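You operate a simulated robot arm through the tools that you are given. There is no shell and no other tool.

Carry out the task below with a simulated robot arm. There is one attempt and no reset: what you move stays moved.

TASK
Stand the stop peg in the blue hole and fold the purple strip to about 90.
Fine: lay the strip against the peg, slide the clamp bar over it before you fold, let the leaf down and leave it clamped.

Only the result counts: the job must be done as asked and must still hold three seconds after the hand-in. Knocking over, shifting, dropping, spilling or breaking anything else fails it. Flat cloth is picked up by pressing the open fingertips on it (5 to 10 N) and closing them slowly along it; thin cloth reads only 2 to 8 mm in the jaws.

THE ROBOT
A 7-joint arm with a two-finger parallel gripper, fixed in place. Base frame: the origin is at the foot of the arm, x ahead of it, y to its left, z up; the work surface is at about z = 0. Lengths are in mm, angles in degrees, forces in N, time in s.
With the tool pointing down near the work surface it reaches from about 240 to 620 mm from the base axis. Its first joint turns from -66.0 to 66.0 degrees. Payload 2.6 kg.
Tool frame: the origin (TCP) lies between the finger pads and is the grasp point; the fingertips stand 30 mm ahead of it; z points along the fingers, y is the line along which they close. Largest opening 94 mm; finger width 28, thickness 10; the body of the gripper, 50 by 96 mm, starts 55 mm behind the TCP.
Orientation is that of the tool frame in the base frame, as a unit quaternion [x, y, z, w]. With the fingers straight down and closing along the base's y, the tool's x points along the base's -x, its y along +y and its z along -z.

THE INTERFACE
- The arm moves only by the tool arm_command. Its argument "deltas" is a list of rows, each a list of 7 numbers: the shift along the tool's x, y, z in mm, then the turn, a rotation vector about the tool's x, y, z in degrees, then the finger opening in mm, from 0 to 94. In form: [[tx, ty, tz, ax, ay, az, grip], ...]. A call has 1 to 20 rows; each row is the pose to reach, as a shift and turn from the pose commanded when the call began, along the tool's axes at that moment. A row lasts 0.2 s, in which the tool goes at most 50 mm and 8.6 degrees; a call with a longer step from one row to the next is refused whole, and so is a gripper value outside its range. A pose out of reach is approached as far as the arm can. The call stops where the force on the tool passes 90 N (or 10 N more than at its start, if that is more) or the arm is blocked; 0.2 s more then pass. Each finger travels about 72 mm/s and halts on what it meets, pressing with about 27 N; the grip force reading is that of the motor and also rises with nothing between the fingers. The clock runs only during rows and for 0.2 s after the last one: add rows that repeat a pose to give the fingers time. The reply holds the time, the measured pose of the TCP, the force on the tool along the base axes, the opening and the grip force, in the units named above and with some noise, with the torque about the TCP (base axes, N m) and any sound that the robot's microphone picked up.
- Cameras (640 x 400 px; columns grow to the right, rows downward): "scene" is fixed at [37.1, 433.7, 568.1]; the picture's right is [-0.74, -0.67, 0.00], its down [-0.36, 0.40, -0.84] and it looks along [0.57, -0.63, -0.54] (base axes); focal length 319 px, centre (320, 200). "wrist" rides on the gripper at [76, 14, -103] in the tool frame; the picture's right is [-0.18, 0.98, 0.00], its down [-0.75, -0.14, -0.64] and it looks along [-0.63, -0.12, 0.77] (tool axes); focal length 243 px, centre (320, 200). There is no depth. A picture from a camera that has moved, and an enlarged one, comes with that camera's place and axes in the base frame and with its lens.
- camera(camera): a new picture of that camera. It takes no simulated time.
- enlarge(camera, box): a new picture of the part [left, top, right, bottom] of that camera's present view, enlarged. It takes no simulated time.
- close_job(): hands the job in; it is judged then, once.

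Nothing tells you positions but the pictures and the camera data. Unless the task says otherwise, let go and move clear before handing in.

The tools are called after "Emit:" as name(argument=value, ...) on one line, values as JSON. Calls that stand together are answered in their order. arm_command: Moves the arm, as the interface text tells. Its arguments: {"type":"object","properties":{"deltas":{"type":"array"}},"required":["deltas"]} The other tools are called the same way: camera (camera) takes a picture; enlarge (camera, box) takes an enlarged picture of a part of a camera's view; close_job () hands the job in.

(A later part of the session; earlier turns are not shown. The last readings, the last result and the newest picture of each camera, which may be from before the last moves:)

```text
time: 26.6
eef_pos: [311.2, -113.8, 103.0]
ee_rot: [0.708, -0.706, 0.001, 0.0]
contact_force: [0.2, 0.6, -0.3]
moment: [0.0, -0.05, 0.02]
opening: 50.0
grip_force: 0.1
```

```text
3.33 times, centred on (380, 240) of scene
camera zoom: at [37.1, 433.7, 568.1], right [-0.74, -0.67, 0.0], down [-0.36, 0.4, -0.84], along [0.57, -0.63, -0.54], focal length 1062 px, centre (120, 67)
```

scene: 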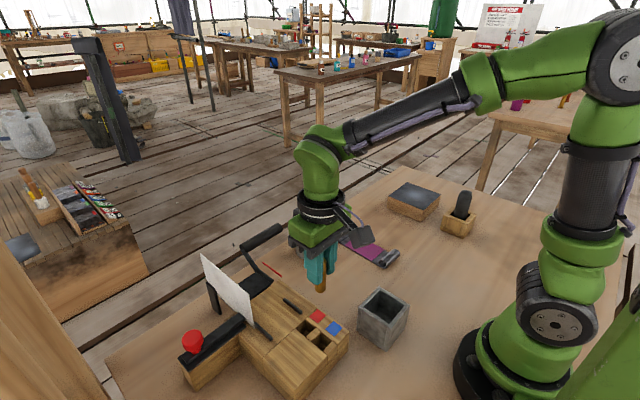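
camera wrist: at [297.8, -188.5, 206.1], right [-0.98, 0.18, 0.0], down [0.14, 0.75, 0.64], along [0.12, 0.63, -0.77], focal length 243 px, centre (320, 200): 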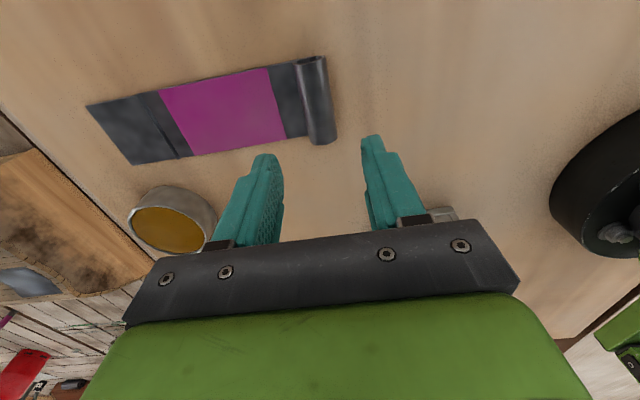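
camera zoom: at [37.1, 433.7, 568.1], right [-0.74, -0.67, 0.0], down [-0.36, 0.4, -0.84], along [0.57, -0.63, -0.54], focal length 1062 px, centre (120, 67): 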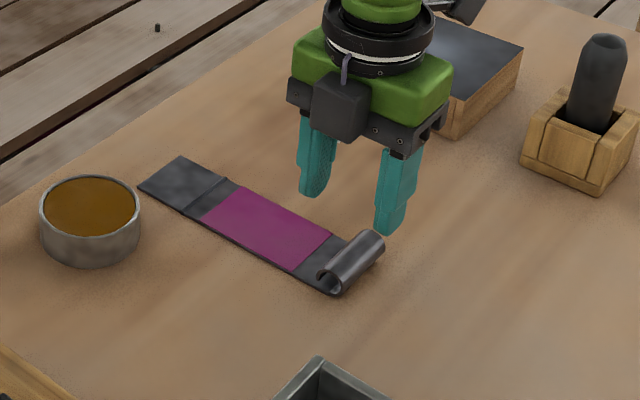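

The strip has not moved. I zoom the wrist view to line up with the tube.

Emit:
enlarge(camera="wrist", box=[230, 30, 390, 150])

```text
3.33 times, centred on (310, 90) of wrist
camera zoom: at [297.8, -188.5, 206.1], right [-0.98, 0.18, 0.0], down [0.14, 0.75, 0.64], along [0.12, 0.63, -0.77], focal length 809 px, centre (353, 567)
```

zoom: 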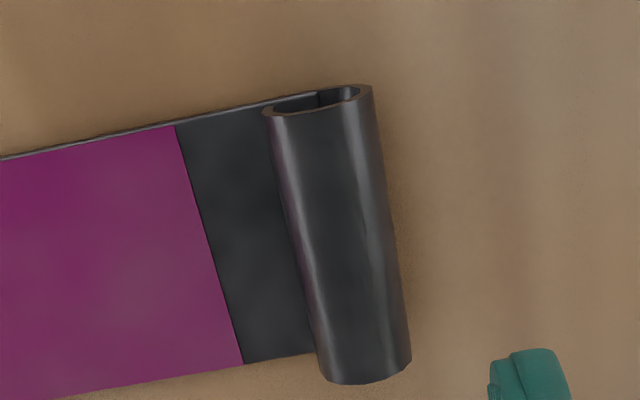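

Tube centre is at x ≈ 312, under the hand. I lower until the tips are ~5 mm above the table and close around the tube.

Emit:
arm_command(deltas=[[0, -0.8, 20, 0, 0, 0, 50], [0, -0.8, 40, 0, 0, 0, 50], [0, -0.8, 58, 0, 0, 0, 50], [0, -0.8, 67, 0, 0, 0, 50], [0, -0.8, 67.5, 0, 0, 0, 50], [0, -0.8, 67.5, 0, 0, 0, 42], [0, -0.8, 67.5, 0, 0, 0, 34], [0, -0.8, 67.5, 0, 0, 0, 26], [0, -0.8, 67.5, 0, 0, 0, 20], [0, -0.8, 67.5, 0, 0, 0, 12], [0, -0.8, 67.5, 0, 0, 0, 8], [0, -0.8, 67.5, 0, 0, 0, 8]])

Emit:
camera(camera="wrist")

Emit:
enlarge(camera="scene", box=[300, 180, 460, 300])

```text
time: 29.2
eef_pos: [312.4, -114.2, 35.3]
ee_rot: [-0.707, 0.707, 0.0, 0.0]
contact_force: [0.2, 0.2, -0.8]
moment: [0.05, 0.09, -0.03]
opening: 23.6
grip_force: 27.1
```

```text
taken
camera wrist: at [298.6, -188.8, 138.8], right [-0.98, 0.18, 0.0], down [0.14, 0.75, 0.64], along [0.12, 0.63, -0.77], focal length 243 px, centre (320, 200)
```

wrist: 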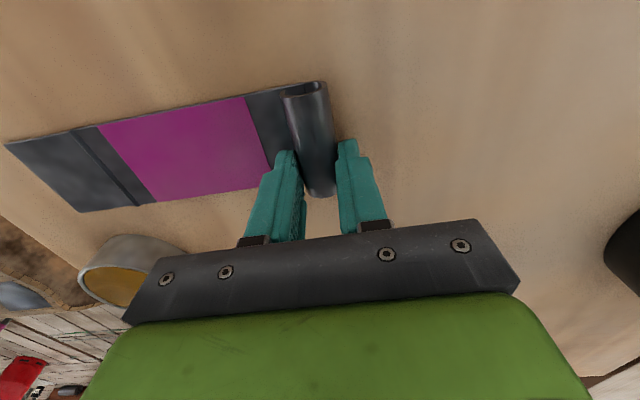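

```text
3.33 times, centred on (380, 240) of scene
camera zoom: at [37.2, 433.7, 568.1], right [-0.74, -0.67, 0.0], down [-0.36, 0.4, -0.84], along [0.57, -0.63, -0.54], focal length 1062 px, centre (120, 67)
```

zoom: 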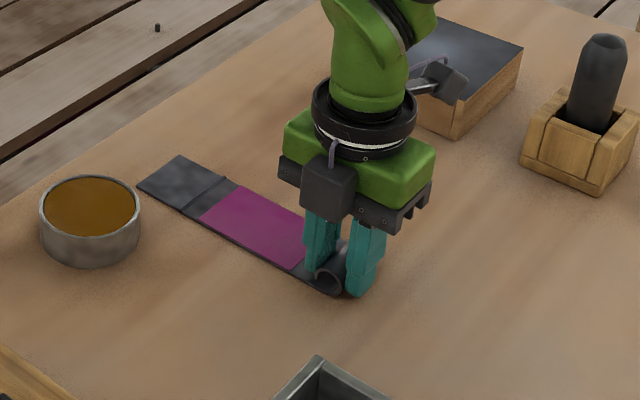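

The tube is gripped at 23.6 mm. I lift slowly and check whether the strip comes along and stays level.

Emit:
arm_command(deltas=[[0, 0, -5, 0, 0, 0, 8], [0, 0, -10, 0, 0, 0, 8], [0, 0, -17, 0, 0, 0, 8], [0, 0, -25, 0, 0, 0, 8], [0, 0, -25, 0, 0, 0, 8]])

Emit:
camera(camera="wrist")

Emit:
enlarge(camera="scene", box=[300, 180, 460, 300])

```text
time: 30.4
eef_pos: [312.5, -113.4, 61.0]
ee_rot: [-0.707, 0.707, 0.0, 0.0]
contact_force: [-0.2, 0.0, -3.2]
moment: [0.04, 0.16, -0.01]
opening: 23.5
grip_force: 27.4
```

```text
taken
camera wrist: at [298.7, -189.0, 164.1], right [-0.98, 0.18, 0.0], down [0.14, 0.75, 0.64], along [0.12, 0.63, -0.77], focal length 243 px, centre (320, 200)
```

wrist: 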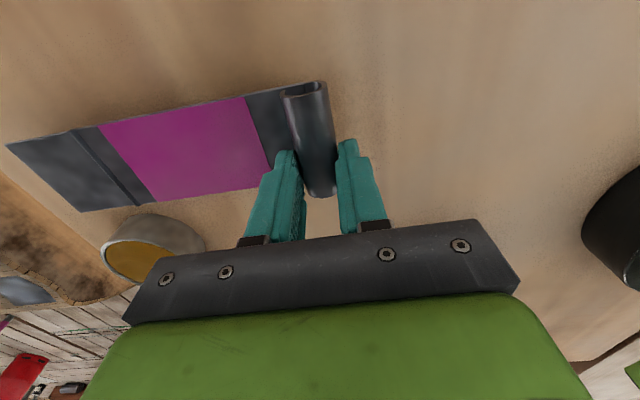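

```text
3.33 times, centred on (380, 240) of scene
camera zoom: at [37.2, 433.7, 568.1], right [-0.74, -0.67, 0.0], down [-0.36, 0.4, -0.84], along [0.57, -0.63, -0.54], focal length 1062 px, centre (120, 67)
```

zoom: 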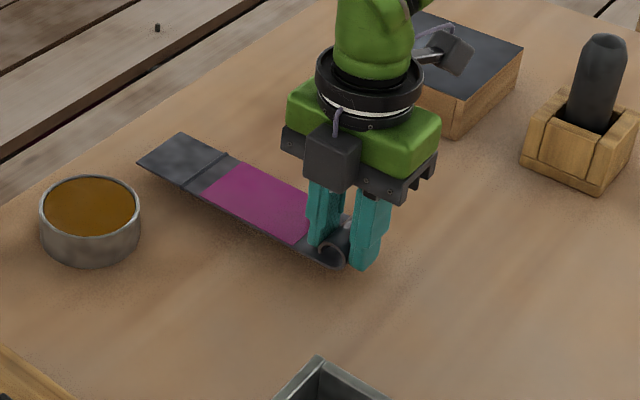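

The strip lifts level (about 3 N). I raise it well clear of everything before carrying it over.

Emit:
arm_command(deltas=[[0, 0, -10, 0, 0, 0, 8], [0, 0, -25, 0, 0, 0, 8], [0, 0, -45, 0, 0, 0, 8], [0, 0, -65, 0, 0, 0, 8], [0, 0, -85, 0, 0, 0, 8], [0, 0, -105, 0, 0, 0, 8], [0, 0, -117, 0, 0, 0, 8], [0, 0, -120, 0, 0, 0, 8]])

Emit:
camera(camera="wrist")

Emit:
camera(camera="scene")

```text
time: 32.2
eef_pos: [311.8, -114.4, 182.3]
ee_rot: [0.707, -0.707, -0.001, 0.0]
contact_force: [-0.3, -0.7, -3.2]
moment: [0.04, 0.16, -0.03]
opening: 23.5
grip_force: 27.1
```

```text
taken
camera wrist: at [298.3, -188.7, 284.7], right [-0.98, 0.18, 0.0], down [0.14, 0.75, 0.64], along [0.12, 0.63, -0.77], focal length 243 px, centre (320, 200)
```

wrist: 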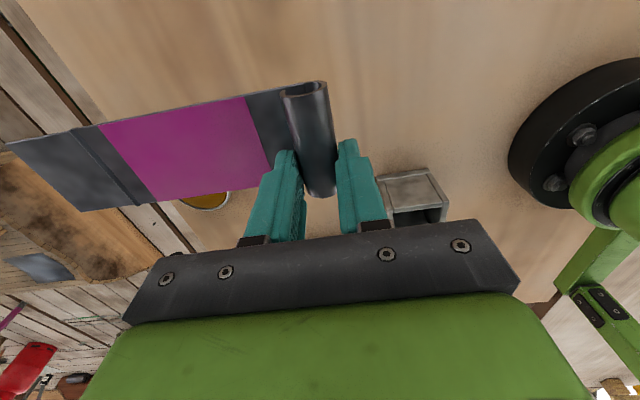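

```text
taken
```

scene: 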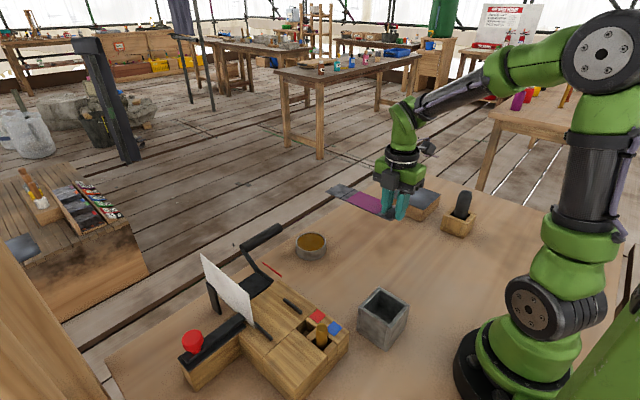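

Strip is level and secure. I carry it over at height toward the brake, stopping just short of the final position.

Emit:
arm_command(deltas=[[-8, 1, 0, 0, 0, 0, 8], [-20, 2, 0, 0, 0, 0, 8], [-38, 3, 0, 0, 0, 0, 8], [-56, 4, 0, 0, 0, 0, 8], [-74, 5, 0, 0, 0, 0, 8], [-92, 6, 0, 0, 0, 0, 8], [-110, 7, 0, 0, 0, 0, 8], [-128, 8, 0, 0, 0, 0, 8], [-146, 9, 0, 0, 0, 0, 8], [-164, 10, 0, 0, 0, 0, 8], [-182, 11, 0, 0, 0, 0, 8], [-200, 12, 0, 0, 0, 0, 8], [-218, 13, 0, 0, 0, 0, 8], [-236, 14, 0, 0, 0, 0, 8], [-254, 15, 0, 0, 0, 0, 8], [-270, 16, 0, 0, 0, 0, 8], [-285, 17, 0, 0, 0, 0, 8], [-300, 18, 0, 0, 0, 0, 8], [-312, 18.5, 0, 0, 0, 0, 8], [-318, 18.5, 0, 0, 0, 0, 8]])

Emit:
camera(camera="wrist")

Emit:
camera(camera="scene")

```text
time: 36.4
eef_pos: [293.5, 204.5, 180.8]
ee_rot: [0.708, -0.707, 0.0, 0.0]
contact_force: [-0.4, -0.2, -2.1]
moment: [0.04, 0.17, -0.01]
opening: 23.4
grip_force: 27.1
```

```text
taken
camera wrist: at [279.8, 130.3, 284.0], right [-0.98, 0.18, 0.0], down [0.14, 0.75, 0.64], along [0.12, 0.63, -0.77], focal length 243 px, centre (320, 200)
```

wrist: 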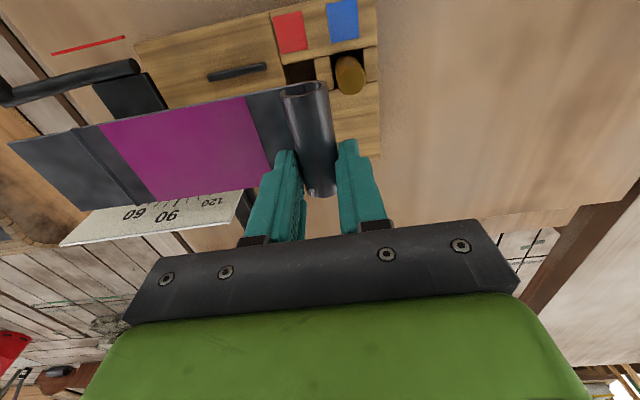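

```text
taken
```

scene: 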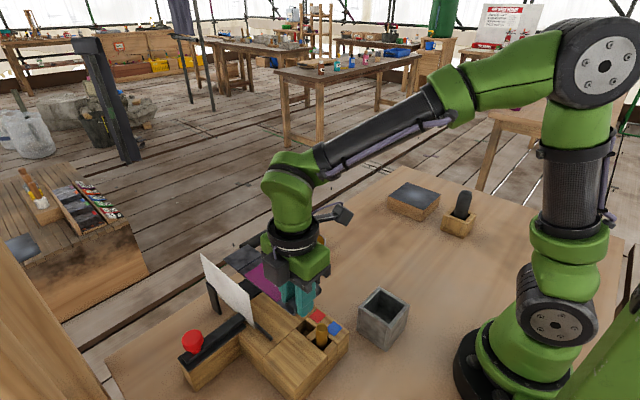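

The strip hangs over the brake, parallel to the bed. I shift the last 11 mm in y and lower partway to check alignment between the ribs.

Emit:
arm_command(deltas=[[-5, 0, 0, 0, 0, 0, 8], [-11, 0, 0, 0, 0, 0, 8], [-11, 0, 15, 0, 0, 0, 8], [-11, 0, 30, 0, 0, 0, 8], [-11, 0, 45, 0, 0, 0, 8], [-11, 0, 55, 0, 0, 0, 8], [-11, 0, 55, 0, 0, 0, 8]])

Emit:
camera(camera="wrist")

Emit:
enlarge(camera="scene", box=[200, 230, 360, 350])

```text
time: 38.0
eef_pos: [293.3, 215.5, 125.6]
ee_rot: [-0.707, 0.707, 0.0, 0.0]
contact_force: [-0.2, -0.1, -2.2]
moment: [0.03, 0.17, 0.01]
opening: 23.3
grip_force: 26.5
```

```text
taken
camera wrist: at [279.8, 140.5, 228.9], right [-0.98, 0.18, 0.0], down [0.14, 0.75, 0.64], along [0.12, 0.63, -0.77], focal length 243 px, centre (320, 200)
```

wrist: 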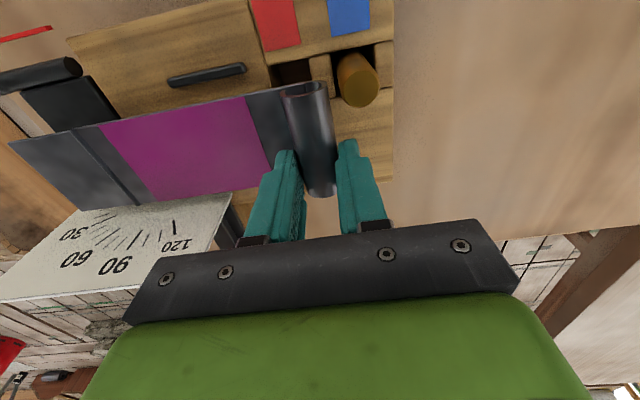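

```text
3.33 times, centred on (280, 290) of scene
camera zoom: at [37.2, 433.7, 568.1], right [-0.74, -0.67, 0.0], down [-0.36, 0.4, -0.84], along [0.57, -0.63, -0.54], focal length 1062 px, centre (453, -100)
```

zoom: 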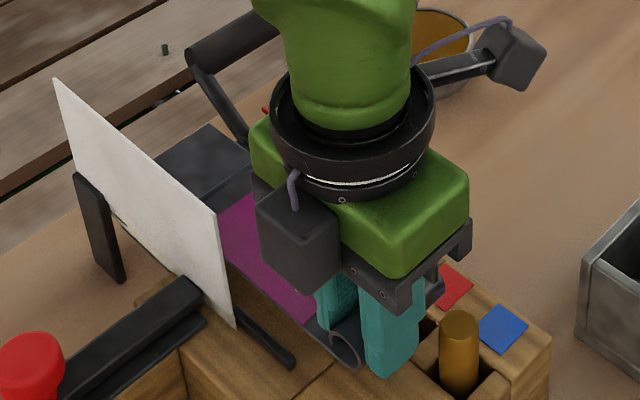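

The strip measures y ≈ 173–229, centred in the channel, parallel to it. I lower it close to the bed.

Emit:
arm_command(deltas=[[0, 0, 8, 0, 0, 0, 8], [0, 0, 16, 0, 0, 0, 8], [0, 0, 22, 0, 0, 0, 8], [0, 0, 25, 0, 0, 0, 8], [0, 0, 27, 0, 0, 0, 8], [0, 0, 27, 0, 0, 0, 8]])

Emit:
camera(camera="wrist")

Emit:
enlarge(camera="scene", box=[200, 230, 360, 350])

```text
time: 39.4
eef_pos: [293.9, 214.8, 98.1]
ee_rot: [-0.707, 0.707, 0.0, 0.0]
contact_force: [0.5, 0.3, -3.3]
moment: [0.01, 0.18, 0.03]
opening: 23.7
grip_force: 26.6
```

```text
taken
camera wrist: at [279.7, 140.3, 201.5], right [-0.98, 0.18, 0.0], down [0.14, 0.75, 0.64], along [0.12, 0.63, -0.77], focal length 243 px, centre (320, 200)
```

wrist: 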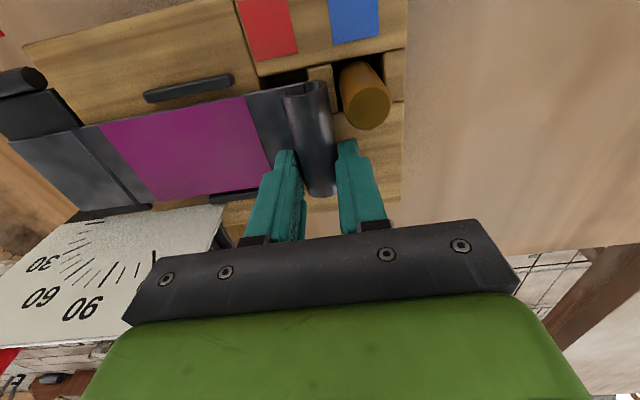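

```text
3.33 times, centred on (280, 290) of scene
camera zoom: at [37.2, 433.7, 568.1], right [-0.74, -0.67, 0.0], down [-0.36, 0.4, -0.84], along [0.57, -0.63, -0.54], focal length 1062 px, centre (453, -100)
```

zoom: 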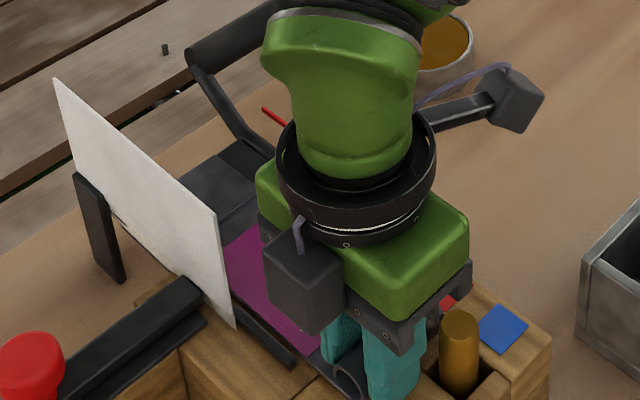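

Strip is within ~3 mm of the bed and between the ribs. I lower the last millimetres watching the force.

Emit:
arm_command(deltas=[[0, 0, 1, 0, 0, 0, 8], [0, 0, 2, 0, 0, 0, 8], [0, 0, 2.5, 0, 0, 0, 8], [0, 0, 2.5, 0, 0, 0, 8]])

```text
time: 40.4
eef_pos: [294.5, 215.2, 96.0]
ee_rot: [-0.707, 0.707, 0.0, 0.0]
contact_force: [-0.6, 0.3, -0.9]
moment: [0.02, -0.15, 0.12]
opening: 23.7
grip_force: 26.8
```

The torque change shows the strip now rests on the bed. I slide it toward the peg (−x) slowly until contact.

Emit:
arm_command(deltas=[[0, 1.5, 0, 0, 0, 0, 8], [0, 3, 0, 0, 0, 0, 8], [0, 4.5, 0, 0, 0, 0, 8], [0, 4.5, 0, 0, 0, 0, 8]])

Emit:
camera(camera="wrist")

Emit:
enlarge(camera="wrist", box=[260, 40, 420, 140])

```text
time: 41.4
eef_pos: [289.3, 214.7, 95.1]
ee_rot: [-0.706, 0.708, 0.0, 0.001]
contact_force: [0.3, -0.2, -2.5]
moment: [0.02, 0.09, -0.03]
opening: 23.6
grip_force: 26.7
```

```text
taken
camera wrist: at [275.7, 140.2, 199.1], right [-0.98, 0.18, 0.0], down [0.14, 0.75, 0.64], along [0.12, 0.63, -0.77], focal length 243 px, centre (320, 200)
```

wrist: 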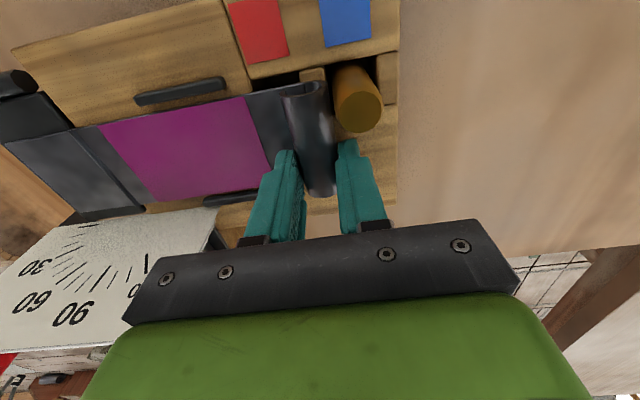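

```text
4.00 times, centred on (340, 90) of wrist
camera zoom: at [275.7, 140.2, 199.1], right [-0.98, 0.18, 0.0], down [0.14, 0.75, 0.64], along [0.12, 0.63, -0.77], focal length 970 px, centre (240, 640)
```

zoom: 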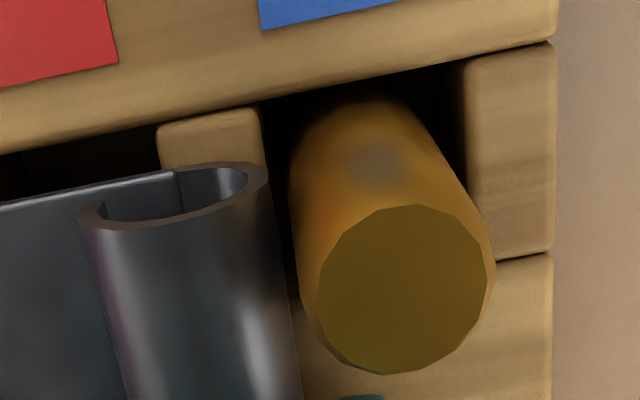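

A gap of a few mm remains to the peg. I continue sliding in −x a bit at a time.

Emit:
arm_command(deltas=[[0, 1, 0, 0, 0, 0, 8], [0, 2, 0, 0, 0, 0, 8], [0, 2, 0, 0, 0, 0, 8]])

Emit:
enlarge(camera="wrist", box=[260, 40, 420, 140])

```text
time: 42.2
eef_pos: [287.2, 215.7, 95.2]
ee_rot: [0.707, -0.707, -0.001, 0.0]
contact_force: [1.1, -0.1, -1.7]
moment: [0.05, 0.02, -0.01]
opening: 23.7
grip_force: 27.4
```

```text
4.00 times, centred on (340, 90) of wrist
camera zoom: at [273.3, 140.3, 199.1], right [-0.98, 0.18, 0.0], down [0.14, 0.75, 0.64], along [0.12, 0.63, -0.77], focal length 970 px, centre (240, 640)
```

zoom: 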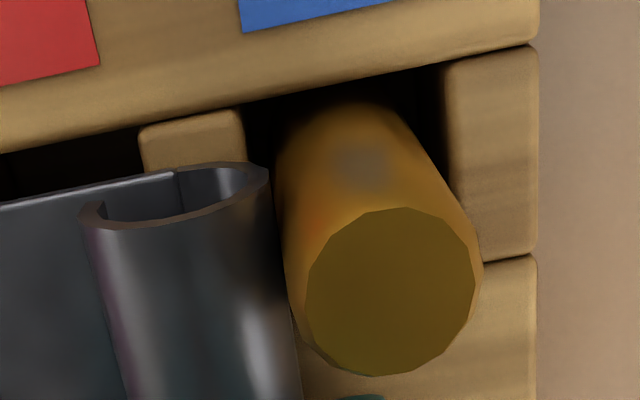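

Nearly touching. I push another 1.5 mm and check the force for contact.

Emit:
arm_command(deltas=[[0, 0.7, 0, 0, 0, 0, 8], [0, 1.5, 0, 0, 0, 0, 8], [0, 1.5, 0, 0, 0, 0, 8]])

Emit:
enlarge(camera="wrist", box=[260, 40, 420, 140])

```text
time: 43.0
eef_pos: [285.6, 215.7, 95.1]
ee_rot: [0.707, -0.707, -0.001, 0.0]
contact_force: [0.3, -1.2, -2.7]
moment: [0.03, 0.05, -0.01]
opening: 23.7
grip_force: 27.5
```

```text
4.00 times, centred on (340, 90) of wrist
camera zoom: at [271.8, 140.5, 199.1], right [-0.98, 0.18, 0.0], down [0.14, 0.75, 0.64], along [0.12, 0.63, -0.77], focal length 970 px, centre (240, 640)
```

zoom: 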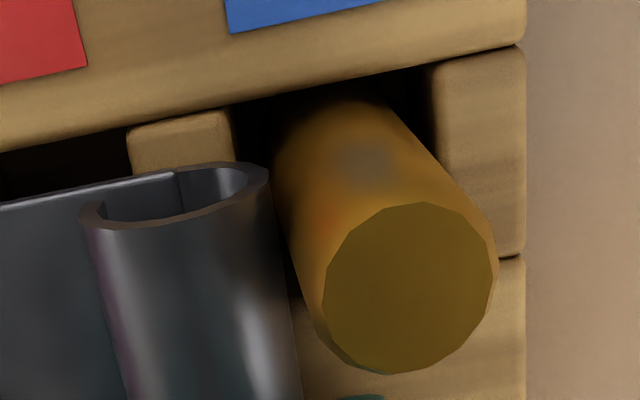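

The curl is now against the peg (the peg leaned a hair on contact). I lower ~1 mm to seat the strip on the bed before releasing.

Emit:
arm_command(deltas=[[0, -0.3, 0.6, 0, 0, 0, 8], [0, -0.3, 1.2, 0, 0, 0, 8], [0, -0.3, 1.2, 0, 0, 0, 8]])

Emit:
enlarge(camera="wrist", box=[260, 40, 420, 140])

Emit:
enlarge(camera="scene", box=[200, 230, 360, 350])

```text
time: 43.8
eef_pos: [285.8, 215.4, 95.9]
ee_rot: [0.707, -0.707, 0.0, 0.0]
contact_force: [-5.4, -4.3, 15.8]
moment: [-0.36, 0.13, -0.05]
opening: 23.7
grip_force: 27.4
```

```text
4.00 times, centred on (340, 90) of wrist
camera zoom: at [272.1, 140.6, 198.9], right [-0.98, 0.18, 0.0], down [0.14, 0.75, 0.64], along [0.12, 0.63, -0.77], focal length 970 px, centre (240, 640)
```

zoom: 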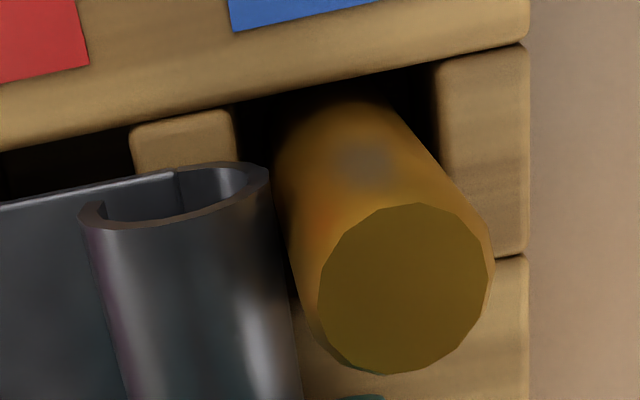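

```text
3.33 times, centred on (280, 290) of scene
camera zoom: at [37.1, 433.6, 568.2], right [-0.74, -0.67, 0.0], down [-0.36, 0.4, -0.84], along [0.57, -0.63, -0.54], focal length 1062 px, centre (453, -100)
```

zoom: 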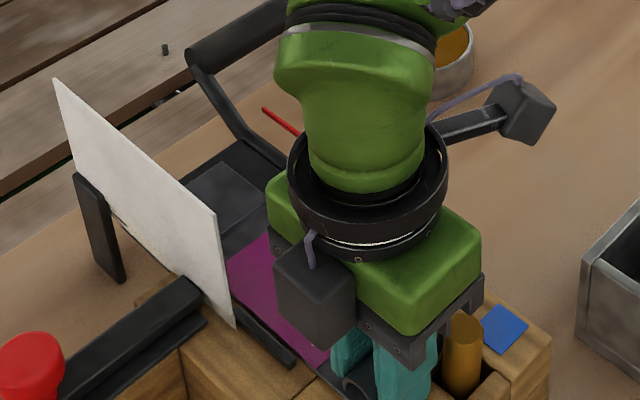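

The strip is firmly seated (16 N down). I ease off and open the fingers a little.

Emit:
arm_command(deltas=[[0, 0, -0.8, 0, 0, 0, 8], [0, 0, -0.8, 0, 0, 0, 24], [0, 0, -0.8, 0, 0, 0, 28], [0, 0, -0.8, 0, 0, 0, 34], [0, 0, -0.8, 0, 0, 0, 40], [0, 0, -0.8, 0, 0, 0, 40]])

Emit:
camera(camera="wrist")

Emit:
enlarge(camera="wrist", box=[260, 40, 420, 140])

```text
time: 45.2
eef_pos: [285.9, 214.9, 95.9]
ee_rot: [0.707, -0.707, -0.001, 0.0]
contact_force: [-1.3, -0.6, 0.0]
moment: [0.03, 0.02, -0.01]
opening: 39.7
grip_force: 0.1
```

```text
taken
camera wrist: at [272.2, 140.6, 199.0], right [-0.98, 0.18, 0.0], down [0.14, 0.75, 0.64], along [0.12, 0.63, -0.77], focal length 243 px, centre (320, 200)
```

wrist: 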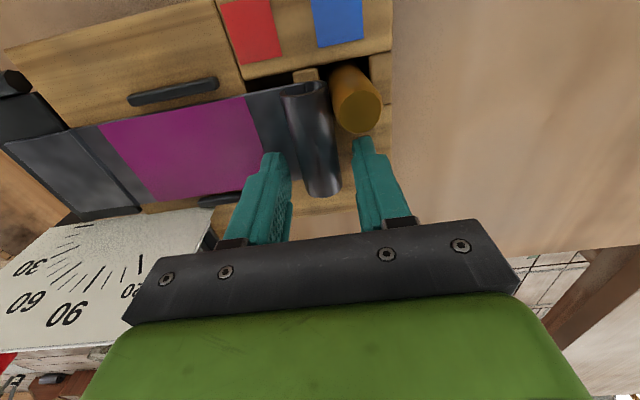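

```text
4.00 times, centred on (340, 90) of wrist
camera zoom: at [272.2, 140.6, 199.0], right [-0.98, 0.18, 0.0], down [0.14, 0.75, 0.64], along [0.12, 0.63, -0.77], focal length 970 px, centre (240, 640)
```

zoom: 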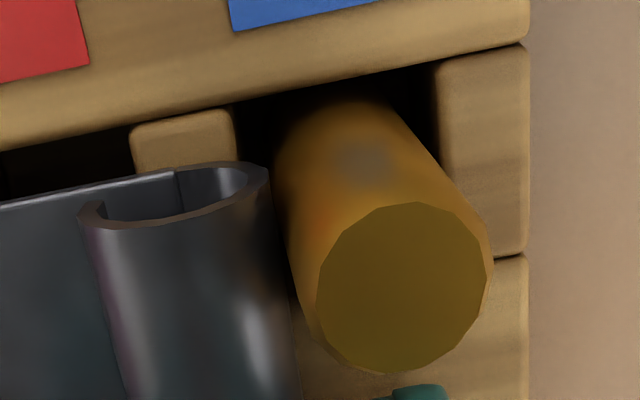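

Released; the strip stays against the peg. I lift straight up and look at the whole setup.

Emit:
arm_command(deltas=[[0, 0, -15, 0, 0, 0, 40], [0, 0, -40, 0, 0, 0, 40], [0, 0, -80, 0, 0, 0, 40], [0, 0, -120, 0, 0, 0, 40], [30, -10, -150, 0, 0, 0, 40], [70, -30, -160, 0, 0, 0, 40], [90, -60, -160, 0, 0, 0, 40], [90, -60, -160, 0, 0, 0, 40]])

Emit:
camera(camera="wrist")

Emit:
enlarge(camera="scene", box=[180, 220, 360, 355])

```text
time: 47.0
eef_pos: [345.8, 124.6, 256.1]
ee_rot: [-0.707, 0.707, 0.0, 0.0]
contact_force: [0.3, 0.7, 0.4]
moment: [0.02, -0.02, -0.03]
opening: 40.0
grip_force: 0.0
```

```text
taken
camera wrist: at [332.2, 50.6, 359.8], right [-0.98, 0.18, 0.0], down [0.14, 0.75, 0.64], along [0.12, 0.63, -0.77], focal length 243 px, centre (320, 200)
```

wrist: 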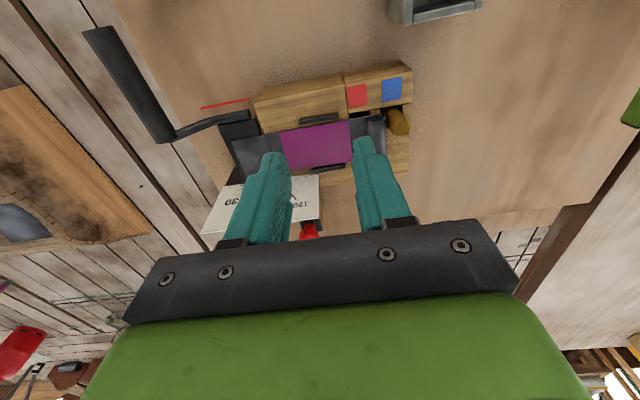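

```text
2.96 times, centred on (270, 288) of scene
camera zoom: at [37.2, 433.7, 568.1], right [-0.74, -0.67, 0.0], down [-0.36, 0.4, -0.84], along [0.57, -0.63, -0.54], focal length 944 px, centre (468, -59)
```

zoom: 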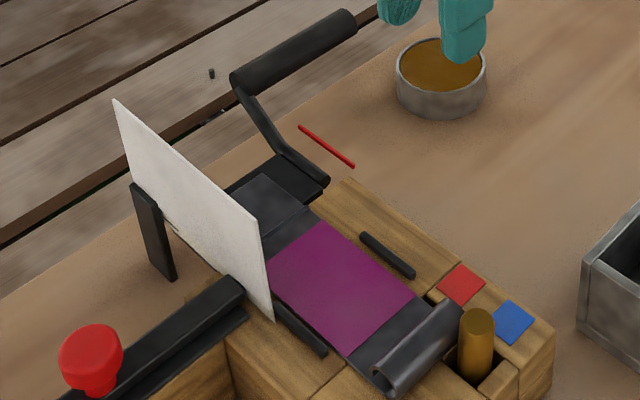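

The strip lies between the ribs with its flap on the leaf. I zoom on the crease versus the bed edge, and on the clamp bar.

Emit:
enlarge(camera="wrist", box=[200, 60, 430, 200])

Emit:
enlarge(camera="scene", box=[225, 260, 315, 330])

Emit:
enlarge(camera="scene", box=[170, 290, 270, 390])

```text
2.78 times, centred on (315, 130) of wrist
camera zoom: at [332.2, 50.6, 359.8], right [-0.98, 0.18, 0.0], down [0.14, 0.75, 0.64], along [0.12, 0.63, -0.77], focal length 675 px, centre (334, 395)
```

zoom: 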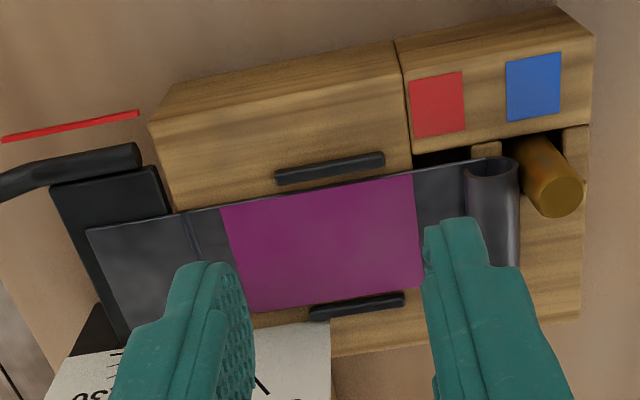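

```text
5.71 times, centred on (270, 295) of scene
camera zoom: at [37.2, 433.7, 568.1], right [-0.74, -0.67, 0.0], down [-0.36, 0.4, -0.84], along [0.57, -0.63, -0.54], focal length 1822 px, centre (606, -343)
```

zoom: 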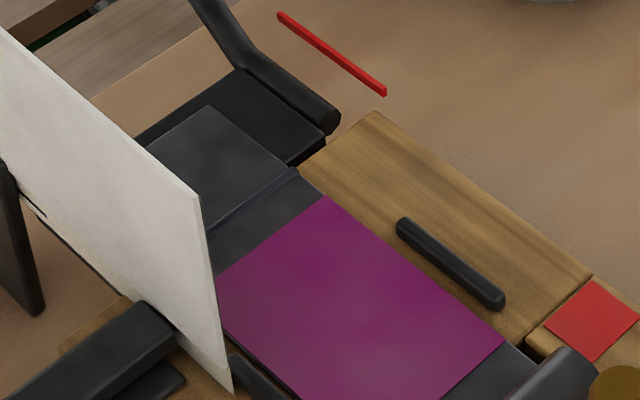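

```text
4.00 times, centred on (220, 340) of scene
camera zoom: at [37.2, 433.7, 568.1], right [-0.74, -0.67, 0.0], down [-0.36, 0.4, -0.84], along [0.57, -0.63, -0.54], focal length 1275 px, centre (720, -360)
```

zoom: 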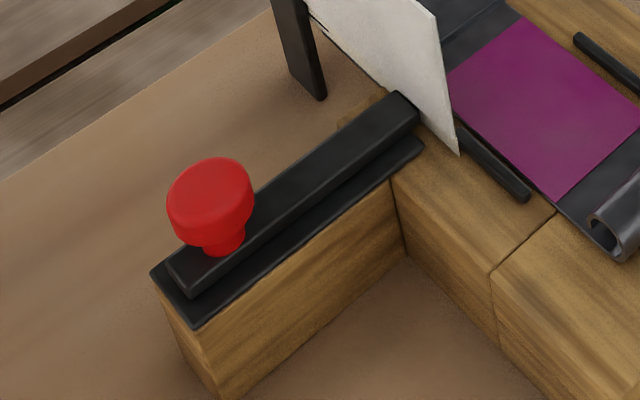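

I enlarge the hinge area further to compare the crease with the fold line.

Emit:
enlarge(camera="wrist", box=[215, 95, 305, 155])

Emit:
enlarge(camera="scene", box=[245, 270, 290, 305])

```text
6.67 times, centred on (260, 125) of wrist
camera zoom: at [332.2, 50.6, 359.8], right [-0.98, 0.18, 0.0], down [0.14, 0.75, 0.64], along [0.12, 0.63, -0.77], focal length 1618 px, centre (720, 700)
```

zoom: 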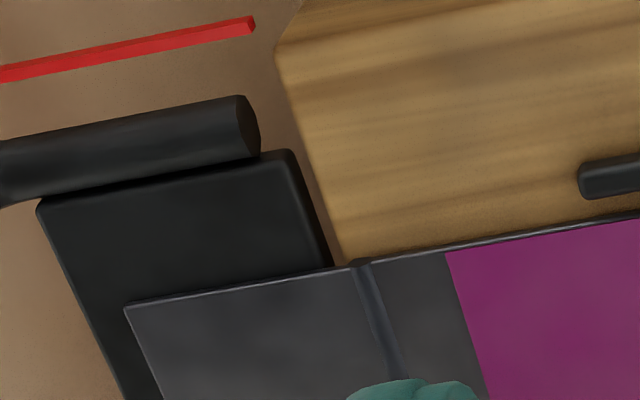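

```text
11.43 times, centred on (268, 288) of scene
camera zoom: at [37.2, 433.7, 568.1], right [-0.74, -0.67, 0.0], down [-0.36, 0.4, -0.84], along [0.57, -0.63, -0.54], focal length 3643 px, centre (920, -800)
```

zoom: 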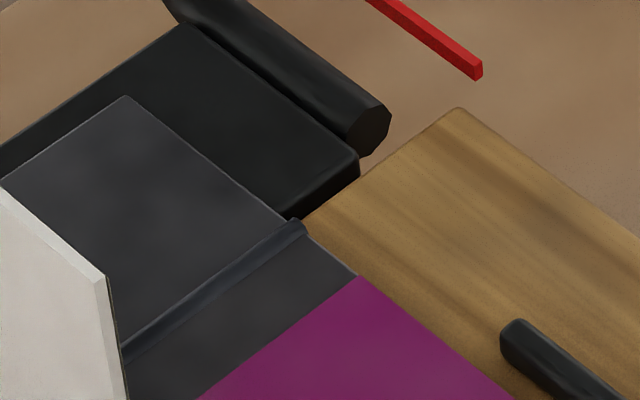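

The crease sits right at the bed's edge and the bar waits at y ≈ 252–364 with the knob near (400, 337, z ≈ 90–105). I check what stands beyond the knob before moving there.

Emit:
enlarge(camera="scene", box=[0, 200, 260, 400])

Emit:
camera(camera="scene")

```text
2.00 times, centred on (130, 300) of scene
camera zoom: at [37.2, 433.7, 568.1], right [-0.74, -0.67, 0.0], down [-0.36, 0.4, -0.84], along [0.57, -0.63, -0.54], focal length 638 px, centre (700, 0)
```

zoom: 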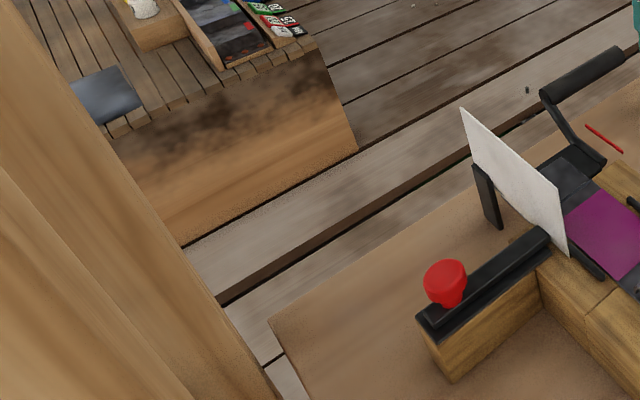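

```text
taken
```

scene: 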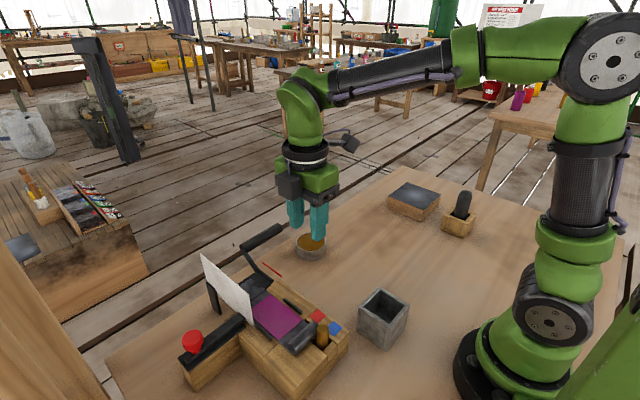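

A wooden post stands beyond the table edge (y > 450), clear of my path. I move high over to the +y side of the knob with fingers closed.

Emit:
arm_command(deltas=[[-30, -6, 0, 0, 0, 0, 20], [-60, -12, 0, 0, 0, 0, 0], [-90, -18, 0, 0, 0, 0, 0], [-120, -24, 0, 0, 0, 0, 0], [-150, -30, 0, 0, 0, 0, 0], [-180, -36, 0, 0, 0, 0, 0], [-210, -42, 0, 0, 0, 0, 0], [-235, -48, 0, 0, 0, 0, 0], [-258, -54.2, 0, 0, 0, 0, 0], [-258, -54.2, 30, 0, 0, 0, 0], [-258, -54.2, 60, 0, 0, 0, 0], [-258, -54.2, 60, 0, 0, 0, 0]])

Emit:
camera(camera="wrist")

Emit:
camera(camera="scene")

```text
time: 49.6
eef_pos: [399.5, 384.1, 194.2]
ee_rot: [-0.707, 0.707, 0.0, 0.0]
contact_force: [-0.4, -0.4, 0.8]
moment: [-0.02, 0.0, -0.02]
opening: 0.0
grip_force: 26.9
```

```text
taken
camera wrist: at [386.1, 308.6, 298.6], right [-0.98, 0.18, 0.0], down [0.14, 0.75, 0.64], along [0.12, 0.63, -0.77], focal length 243 px, centre (320, 200)
```

wrist: 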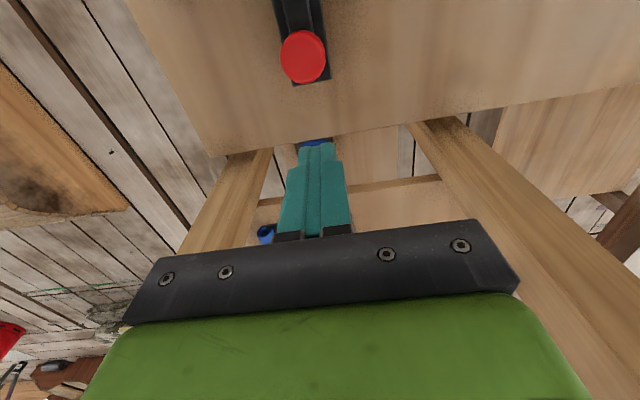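

```text
taken
```

scene: 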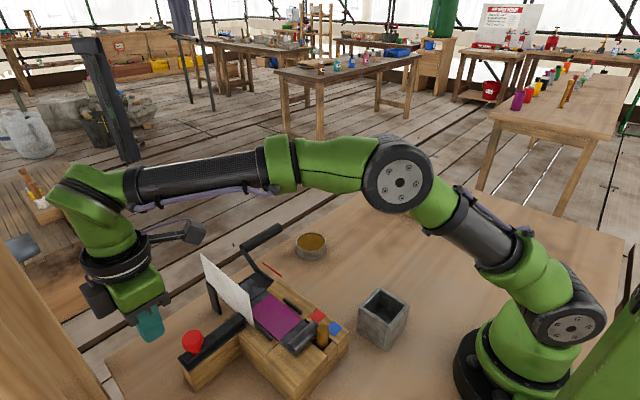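

The knob is at about (403, 338) and the hand is behind it. I lower so the fingertips reach the knob's side, then check.

Emit:
arm_command(deltas=[[0, -1, 25, 0, 0, 0, 0], [0, -2.5, 50, 0, 0, 0, 0], [0, -2.5, 70, 0, 0, 0, 0], [0, -2.5, 78, 0, 0, 0, 0], [0, -2.5, 78, 0, 0, 0, 0]])

Emit:
camera(camera="wrist")

Emit:
enlarge(camera="scene", box=[100, 230, 300, 380])

```text
time: 50.8
eef_pos: [401.3, 383.0, 116.7]
ee_rot: [-0.707, 0.707, 0.0, 0.0]
contact_force: [0.4, -0.1, 0.6]
moment: [0.03, -0.03, -0.02]
opening: 0.0
grip_force: 26.5
```

```text
taken
camera wrist: at [388.7, 308.2, 220.5], right [-0.98, 0.18, 0.0], down [0.14, 0.75, 0.64], along [0.12, 0.63, -0.77], focal length 243 px, centre (320, 200)
```

wrist: 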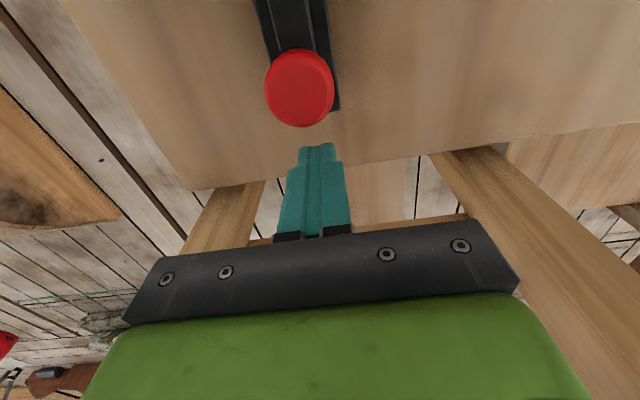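

```text
2.67 times, centred on (200, 305) of scene
camera zoom: at [37.1, 433.7, 568.1], right [-0.74, -0.67, 0.0], down [-0.36, 0.4, -0.84], along [0.57, -0.63, -0.54], focal length 850 px, centre (640, -80)
```

zoom: 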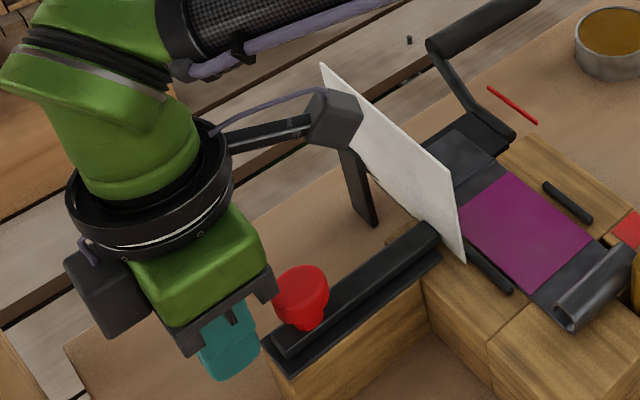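

Fingers are behind the knob at the right height. I push −y gently, first about 18 mm of bar travel, to see whether the bar slides freely.

Emit:
arm_command(deltas=[[6, 0, 0, 0, 0, 0, 0], [12, 0, 0, 0, 0, 0, 0], [18, 0, 0, 0, 0, 0, 0], [24, 0, 0, 0, 0, 0, 0], [30, 0, 0, 0, 0, 0, 0], [33, 0, 0, 0, 0, 0, 0], [33, 0, 0, 0, 0, 0, 0]])

Emit:
enlarge(camera="scene", box=[140, 230, 340, 380])

```text
time: 52.4
eef_pos: [403.5, 349.9, 117.9]
ee_rot: [-0.707, 0.707, 0.0, 0.0]
contact_force: [-0.8, 0.9, 0.0]
moment: [0.02, -0.02, -0.01]
opening: 0.3
grip_force: 26.8
```

```text
2.67 times, centred on (240, 305) of scene
camera zoom: at [37.1, 433.7, 568.1], right [-0.74, -0.67, 0.0], down [-0.36, 0.4, -0.84], along [0.57, -0.63, -0.54], focal length 850 px, centre (533, -80)
```

zoom: 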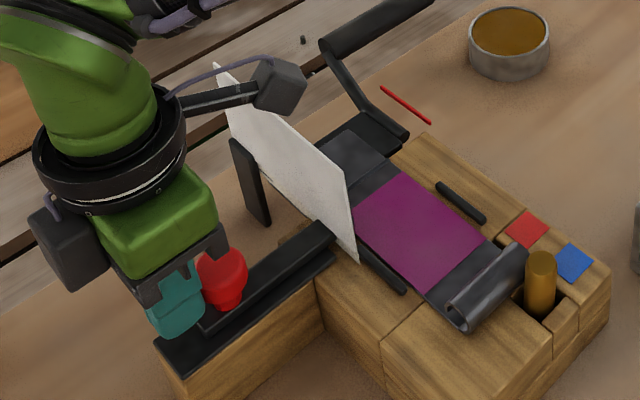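

The bar slides freely on its rail and passes under the dial plate. I continue pushing in stages.

Emit:
arm_command(deltas=[[5, 0, 0, 0, 0, 0, 0], [10, 0, 0, 0, 0, 0, 0], [15, 0, 0, 0, 0, 0, 0], [20, 0, 0, 0, 0, 0, 0], [25, 0, 0, 0, 0, 0, 0], [25, 0, 0, 0, 0, 0, 0]])

Emit:
enlarge(camera="scene", box=[140, 230, 340, 380])

```text
time: 53.8
eef_pos: [402.9, 324.8, 117.9]
ee_rot: [0.708, -0.707, 0.0, -0.001]
contact_force: [-0.6, 0.5, 1.5]
moment: [0.03, 0.0, 0.0]
opening: 0.0
grip_force: 27.2
```

```text
2.67 times, centred on (240, 305) of scene
camera zoom: at [37.1, 433.7, 568.1], right [-0.74, -0.67, 0.0], down [-0.36, 0.4, -0.84], along [0.57, -0.63, -0.54], focal length 850 px, centre (533, -80)
```

zoom: 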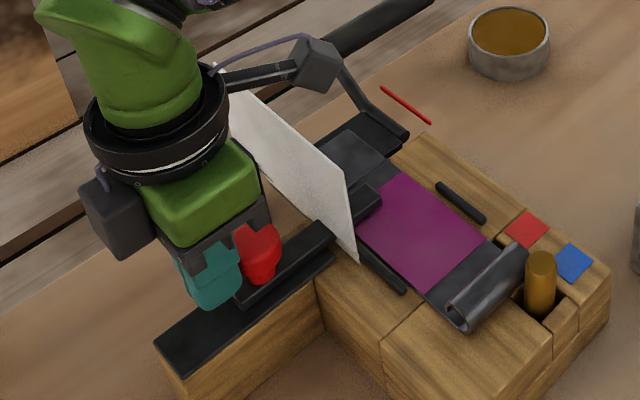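

The bar now emerges over the strip. I keep pushing toward the end of its travel, watching the force.

Emit:
arm_command(deltas=[[5, 0, 0, 0, 0, 0, 0], [10, 0, 0, 0, 0, 0, 0], [15, 0, 0, 0, 0, 0, 0], [20, 0, 0, 0, 0, 0, 0], [24, 0, 0, 0, 0, 0, 0], [24, 0, 0, 0, 0, 0, 0]])

Emit:
enlarge(camera="scene", box=[140, 230, 340, 380])

```text
time: 55.2
eef_pos: [402.0, 299.8, 117.2]
ee_rot: [0.708, -0.707, 0.0, -0.001]
contact_force: [0.3, 0.9, -0.8]
moment: [-0.01, -0.02, 0.01]
opening: 0.3
grip_force: 27.2
```

```text
2.67 times, centred on (240, 305) of scene
camera zoom: at [37.2, 433.7, 568.1], right [-0.74, -0.67, 0.0], down [-0.36, 0.4, -0.84], along [0.57, -0.63, -0.54], focal length 850 px, centre (533, -80)
```

zoom: 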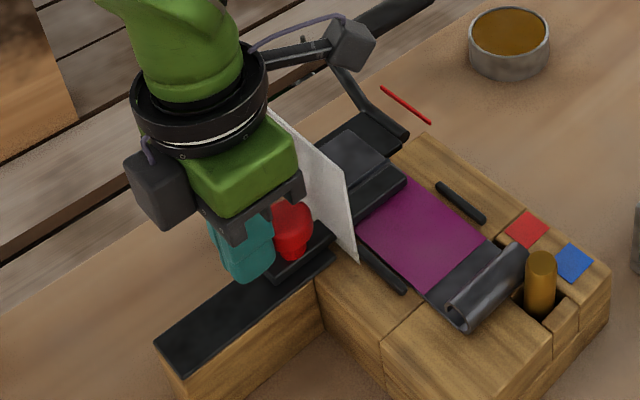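

The bar end has nearly crossed the strip. I push a few millimetres more, carefully.

Emit:
arm_command(deltas=[[2, 0, 0, 0, 0, 0, 0], [4, 0, 0, 0, 0, 0, 0], [6, 0, 0, 0, 0, 0, 0], [8, 0, 0, 0, 0, 0, 0], [8, 0, 0, 0, 0, 0, 0]])

Emit:
enlarge(camera="scene", box=[200, 240, 320, 330])

```text
time: 56.4
eef_pos: [403.2, 293.7, 117.6]
ee_rot: [-0.707, 0.708, 0.0, 0.001]
contact_force: [-0.2, 0.4, 0.8]
moment: [0.0, 0.0, -0.05]
opening: 0.0
grip_force: 27.5
```

```text
4.44 times, centred on (260, 285) of scene
camera zoom: at [37.1, 433.7, 568.1], right [-0.74, -0.67, 0.0], down [-0.36, 0.4, -0.84], along [0.57, -0.63, -0.54], focal length 1417 px, centre (587, -178)
```

zoom: 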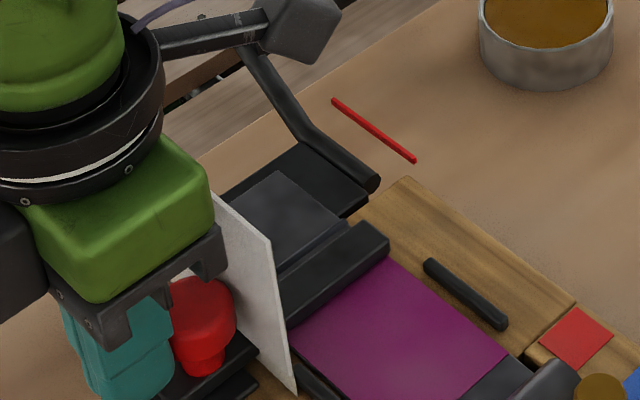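

The bar now spans the strip fully. I push a little more to find its end stop.

Emit:
arm_command(deltas=[[2, 0, 0, 0, 0, 0, 0], [4, 0, 0, 0, 0, 0, 0], [6, 0, 0, 0, 0, 0, 0], [6, 0, 0, 0, 0, 0, 0]])

Emit:
enlarge(camera="scene", box=[200, 240, 320, 330])

Emit:
camera(camera="wrist")

```text
time: 57.4
eef_pos: [403.2, 286.2, 118.9]
ee_rot: [0.707, -0.707, 0.0, 0.0]
contact_force: [1.3, 0.3, 0.2]
moment: [0.02, -0.04, 0.04]
opening: 0.1
grip_force: 27.1
```

```text
4.44 times, centred on (260, 285) of scene
camera zoom: at [37.1, 433.7, 568.1], right [-0.74, -0.67, 0.0], down [-0.36, 0.4, -0.84], along [0.57, -0.63, -0.54], focal length 1417 px, centre (587, -178)
```

zoom: 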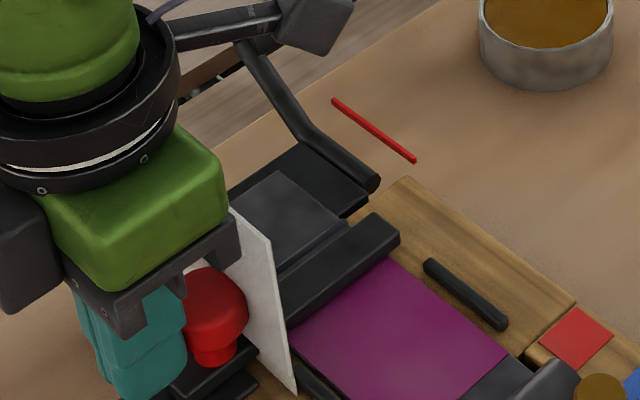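

```text
taken
camera wrist: at [389.0, 212.1, 221.1], right [-0.98, 0.18, 0.0], down [0.14, 0.75, 0.64], along [0.12, 0.63, -0.77], focal length 243 px, centre (320, 200)
```

wrist: 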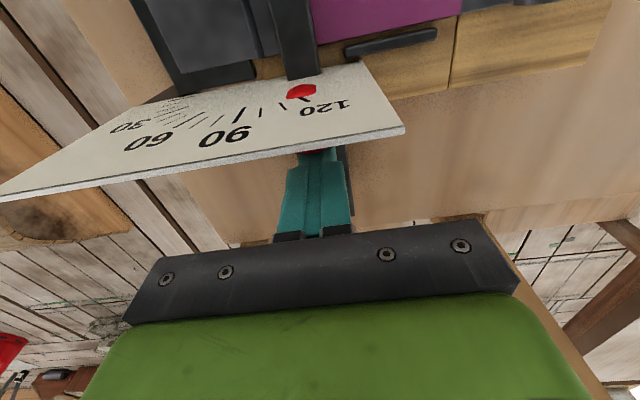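

The knob passes through the dial plate without resistance, so the plate doesn't block it. I push on a little to find the stop.

Emit:
arm_command(deltas=[[2, 0, 0, 0, 0, 0, 0], [4, 0, 0, 0, 0, 0, 0], [6, 0, 0, 0, 0, 0, 0], [8, 0, 0, 0, 0, 0, 0], [8, 0, 0, 0, 0, 0, 0]])

Emit:
enlarge(camera="scene", box=[200, 240, 320, 330])

```text
time: 58.6
eef_pos: [401.5, 282.6, 118.1]
ee_rot: [0.709, -0.706, -0.002, -0.002]
contact_force: [4.9, 26.4, -5.8]
moment: [0.46, -0.14, 0.13]
opening: 0.1
grip_force: 26.5
```

```text
4.44 times, centred on (260, 285) of scene
camera zoom: at [37.2, 433.7, 568.1], right [-0.74, -0.67, 0.0], down [-0.36, 0.4, -0.84], along [0.57, -0.63, -0.54], focal length 1417 px, centre (587, -178)
```

zoom: 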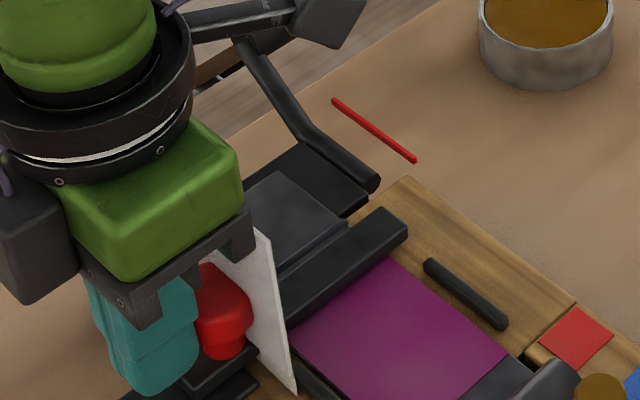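

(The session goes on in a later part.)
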